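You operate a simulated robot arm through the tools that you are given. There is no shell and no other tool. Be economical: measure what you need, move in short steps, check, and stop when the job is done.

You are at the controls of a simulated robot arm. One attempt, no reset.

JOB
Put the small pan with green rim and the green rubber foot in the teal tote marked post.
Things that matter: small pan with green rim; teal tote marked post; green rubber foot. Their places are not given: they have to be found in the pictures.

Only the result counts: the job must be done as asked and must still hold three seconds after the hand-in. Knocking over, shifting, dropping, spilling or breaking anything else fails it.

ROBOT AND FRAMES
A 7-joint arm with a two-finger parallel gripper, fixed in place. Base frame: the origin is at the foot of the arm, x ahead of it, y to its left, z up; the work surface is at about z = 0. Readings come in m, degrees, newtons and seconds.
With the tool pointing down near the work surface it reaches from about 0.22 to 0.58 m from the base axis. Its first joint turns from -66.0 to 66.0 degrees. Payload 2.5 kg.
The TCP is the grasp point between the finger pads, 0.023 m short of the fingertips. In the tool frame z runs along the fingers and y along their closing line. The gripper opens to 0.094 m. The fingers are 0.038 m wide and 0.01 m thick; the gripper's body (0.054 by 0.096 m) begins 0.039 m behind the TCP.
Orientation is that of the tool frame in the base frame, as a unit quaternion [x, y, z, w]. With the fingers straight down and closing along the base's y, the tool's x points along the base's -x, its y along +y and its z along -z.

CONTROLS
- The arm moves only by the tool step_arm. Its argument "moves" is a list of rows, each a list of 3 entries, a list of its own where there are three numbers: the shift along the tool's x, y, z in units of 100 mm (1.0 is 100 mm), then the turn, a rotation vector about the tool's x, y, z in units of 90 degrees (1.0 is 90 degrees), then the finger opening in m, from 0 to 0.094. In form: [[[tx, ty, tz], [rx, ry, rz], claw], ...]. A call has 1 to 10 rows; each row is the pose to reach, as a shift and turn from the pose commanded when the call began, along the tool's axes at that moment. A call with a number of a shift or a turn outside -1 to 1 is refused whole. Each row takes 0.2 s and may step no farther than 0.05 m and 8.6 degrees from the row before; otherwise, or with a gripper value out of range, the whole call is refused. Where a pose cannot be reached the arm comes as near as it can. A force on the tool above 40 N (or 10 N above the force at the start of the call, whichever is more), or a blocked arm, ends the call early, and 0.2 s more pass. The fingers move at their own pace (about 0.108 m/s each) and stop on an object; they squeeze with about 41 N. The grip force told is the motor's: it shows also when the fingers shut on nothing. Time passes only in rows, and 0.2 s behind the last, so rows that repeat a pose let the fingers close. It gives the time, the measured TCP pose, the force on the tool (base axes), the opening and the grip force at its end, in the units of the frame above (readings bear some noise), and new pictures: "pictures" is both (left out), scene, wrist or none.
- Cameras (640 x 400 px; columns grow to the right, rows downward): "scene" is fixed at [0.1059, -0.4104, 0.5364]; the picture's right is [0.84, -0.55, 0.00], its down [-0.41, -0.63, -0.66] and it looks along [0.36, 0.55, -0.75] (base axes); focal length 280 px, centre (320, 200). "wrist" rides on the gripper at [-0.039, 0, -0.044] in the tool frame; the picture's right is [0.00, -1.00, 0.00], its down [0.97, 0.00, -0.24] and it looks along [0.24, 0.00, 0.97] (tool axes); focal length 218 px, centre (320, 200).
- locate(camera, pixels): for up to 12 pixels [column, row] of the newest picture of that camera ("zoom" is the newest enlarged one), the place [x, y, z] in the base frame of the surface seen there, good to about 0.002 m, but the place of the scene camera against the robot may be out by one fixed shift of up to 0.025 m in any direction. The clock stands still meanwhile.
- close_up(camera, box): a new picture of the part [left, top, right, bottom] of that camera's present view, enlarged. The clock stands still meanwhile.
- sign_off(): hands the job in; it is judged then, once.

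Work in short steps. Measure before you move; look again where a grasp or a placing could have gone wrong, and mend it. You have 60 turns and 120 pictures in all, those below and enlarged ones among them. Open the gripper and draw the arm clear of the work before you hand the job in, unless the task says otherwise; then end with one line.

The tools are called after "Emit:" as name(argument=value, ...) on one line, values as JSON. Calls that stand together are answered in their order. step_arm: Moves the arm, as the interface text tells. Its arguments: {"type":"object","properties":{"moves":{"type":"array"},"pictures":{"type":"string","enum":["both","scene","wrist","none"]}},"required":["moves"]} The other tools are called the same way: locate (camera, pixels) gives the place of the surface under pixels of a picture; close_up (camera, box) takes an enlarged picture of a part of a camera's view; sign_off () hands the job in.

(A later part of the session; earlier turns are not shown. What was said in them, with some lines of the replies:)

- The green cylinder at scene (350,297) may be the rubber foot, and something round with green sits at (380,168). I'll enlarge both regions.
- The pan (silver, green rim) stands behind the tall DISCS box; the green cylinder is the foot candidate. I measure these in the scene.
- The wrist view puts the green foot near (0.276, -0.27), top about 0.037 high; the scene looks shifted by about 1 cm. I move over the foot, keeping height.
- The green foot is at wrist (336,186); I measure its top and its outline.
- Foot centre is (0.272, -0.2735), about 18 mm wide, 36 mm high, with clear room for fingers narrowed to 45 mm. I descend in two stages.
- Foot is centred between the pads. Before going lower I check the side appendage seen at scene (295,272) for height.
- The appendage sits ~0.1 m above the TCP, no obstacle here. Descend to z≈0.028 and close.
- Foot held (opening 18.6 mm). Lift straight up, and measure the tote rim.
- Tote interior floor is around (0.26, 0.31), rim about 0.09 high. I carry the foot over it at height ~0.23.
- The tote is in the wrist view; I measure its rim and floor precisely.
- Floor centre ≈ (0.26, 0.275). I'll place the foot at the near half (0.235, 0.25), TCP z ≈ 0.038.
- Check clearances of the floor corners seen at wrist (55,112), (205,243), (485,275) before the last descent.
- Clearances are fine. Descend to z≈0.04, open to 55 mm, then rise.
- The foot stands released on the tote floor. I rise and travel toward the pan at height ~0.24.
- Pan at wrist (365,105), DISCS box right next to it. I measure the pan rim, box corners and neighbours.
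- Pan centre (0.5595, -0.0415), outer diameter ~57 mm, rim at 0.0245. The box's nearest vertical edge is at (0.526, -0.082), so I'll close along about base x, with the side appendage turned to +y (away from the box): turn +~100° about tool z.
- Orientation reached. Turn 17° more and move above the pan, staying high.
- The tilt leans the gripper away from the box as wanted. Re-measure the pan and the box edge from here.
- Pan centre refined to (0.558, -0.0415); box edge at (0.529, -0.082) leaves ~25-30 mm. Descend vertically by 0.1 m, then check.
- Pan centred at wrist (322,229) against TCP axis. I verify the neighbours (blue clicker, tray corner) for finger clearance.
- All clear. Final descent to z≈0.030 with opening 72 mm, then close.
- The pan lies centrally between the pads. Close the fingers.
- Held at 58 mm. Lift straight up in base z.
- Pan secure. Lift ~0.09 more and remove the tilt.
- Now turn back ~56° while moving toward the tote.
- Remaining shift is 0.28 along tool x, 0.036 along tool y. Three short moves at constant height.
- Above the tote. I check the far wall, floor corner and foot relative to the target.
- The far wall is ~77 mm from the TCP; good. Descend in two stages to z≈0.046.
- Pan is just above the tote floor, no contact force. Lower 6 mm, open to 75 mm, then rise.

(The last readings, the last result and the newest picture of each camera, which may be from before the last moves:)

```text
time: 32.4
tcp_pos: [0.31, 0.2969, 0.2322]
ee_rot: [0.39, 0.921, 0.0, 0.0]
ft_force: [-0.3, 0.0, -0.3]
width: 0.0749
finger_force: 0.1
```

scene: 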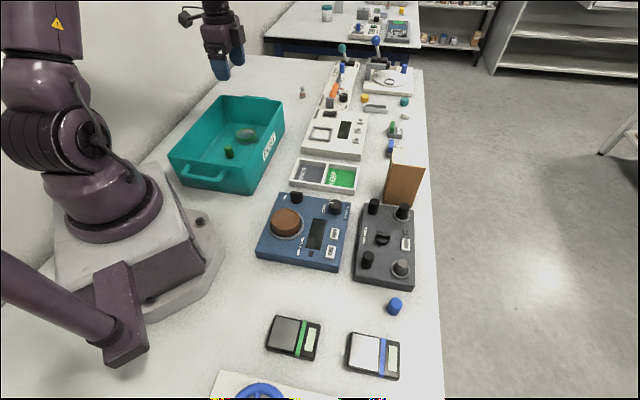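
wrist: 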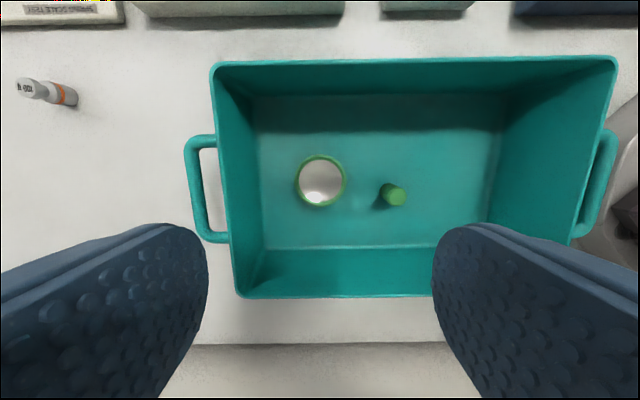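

Both the pan (320,182) and the foot (392,195) rest in the tote; everything else is unmoved. I draw the arm aside before handing in.

Emit:
step_arm(moves=[[[-0.45, 0, -0.1], [0, 0, 0], 0.075], [[-0.9, 0, -0.2], [0, 0, 0], 0.075]], pictures="none")

Emit:
step_arm(moves=[[[-0.45, 0, 0], [0, 0, 0], 0.075], [[-0.9, 0, 0], [0, 0, 0], 0.075], [[-0.9, 0, 0], [0, 0, 0], 0.075]], pictures="scene")

```text
time: 33.0
tcp_pos: [0.3738, 0.2299, 0.2539]
ee_rot: [0.388, 0.921, 0.001, 0.0]
ft_force: [0.0, -1.1, 0.9]
width: 0.0747
finger_force: 0.1
```

```text
time: 33.8
tcp_pos: [0.4358, 0.1649, 0.2502]
ee_rot: [0.389, 0.921, 0.0, -0.001]
ft_force: [-0.4, -0.2, -1.1]
width: 0.075
finger_force: 0.1
```

scene: 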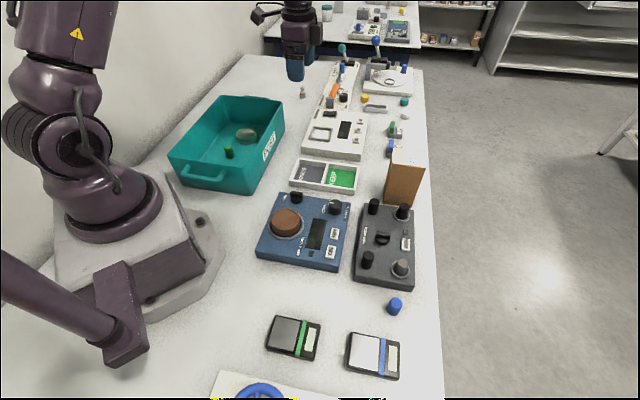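

The arm is clear, the gripper is open, and both items are in the tote. I hand in.

Emit:
sign_off()

```text
The job is handed in.
```

The green-rimmed pan and the green rubber foot are both in the teal POST tote, and nothing else looks moved in the final picture.
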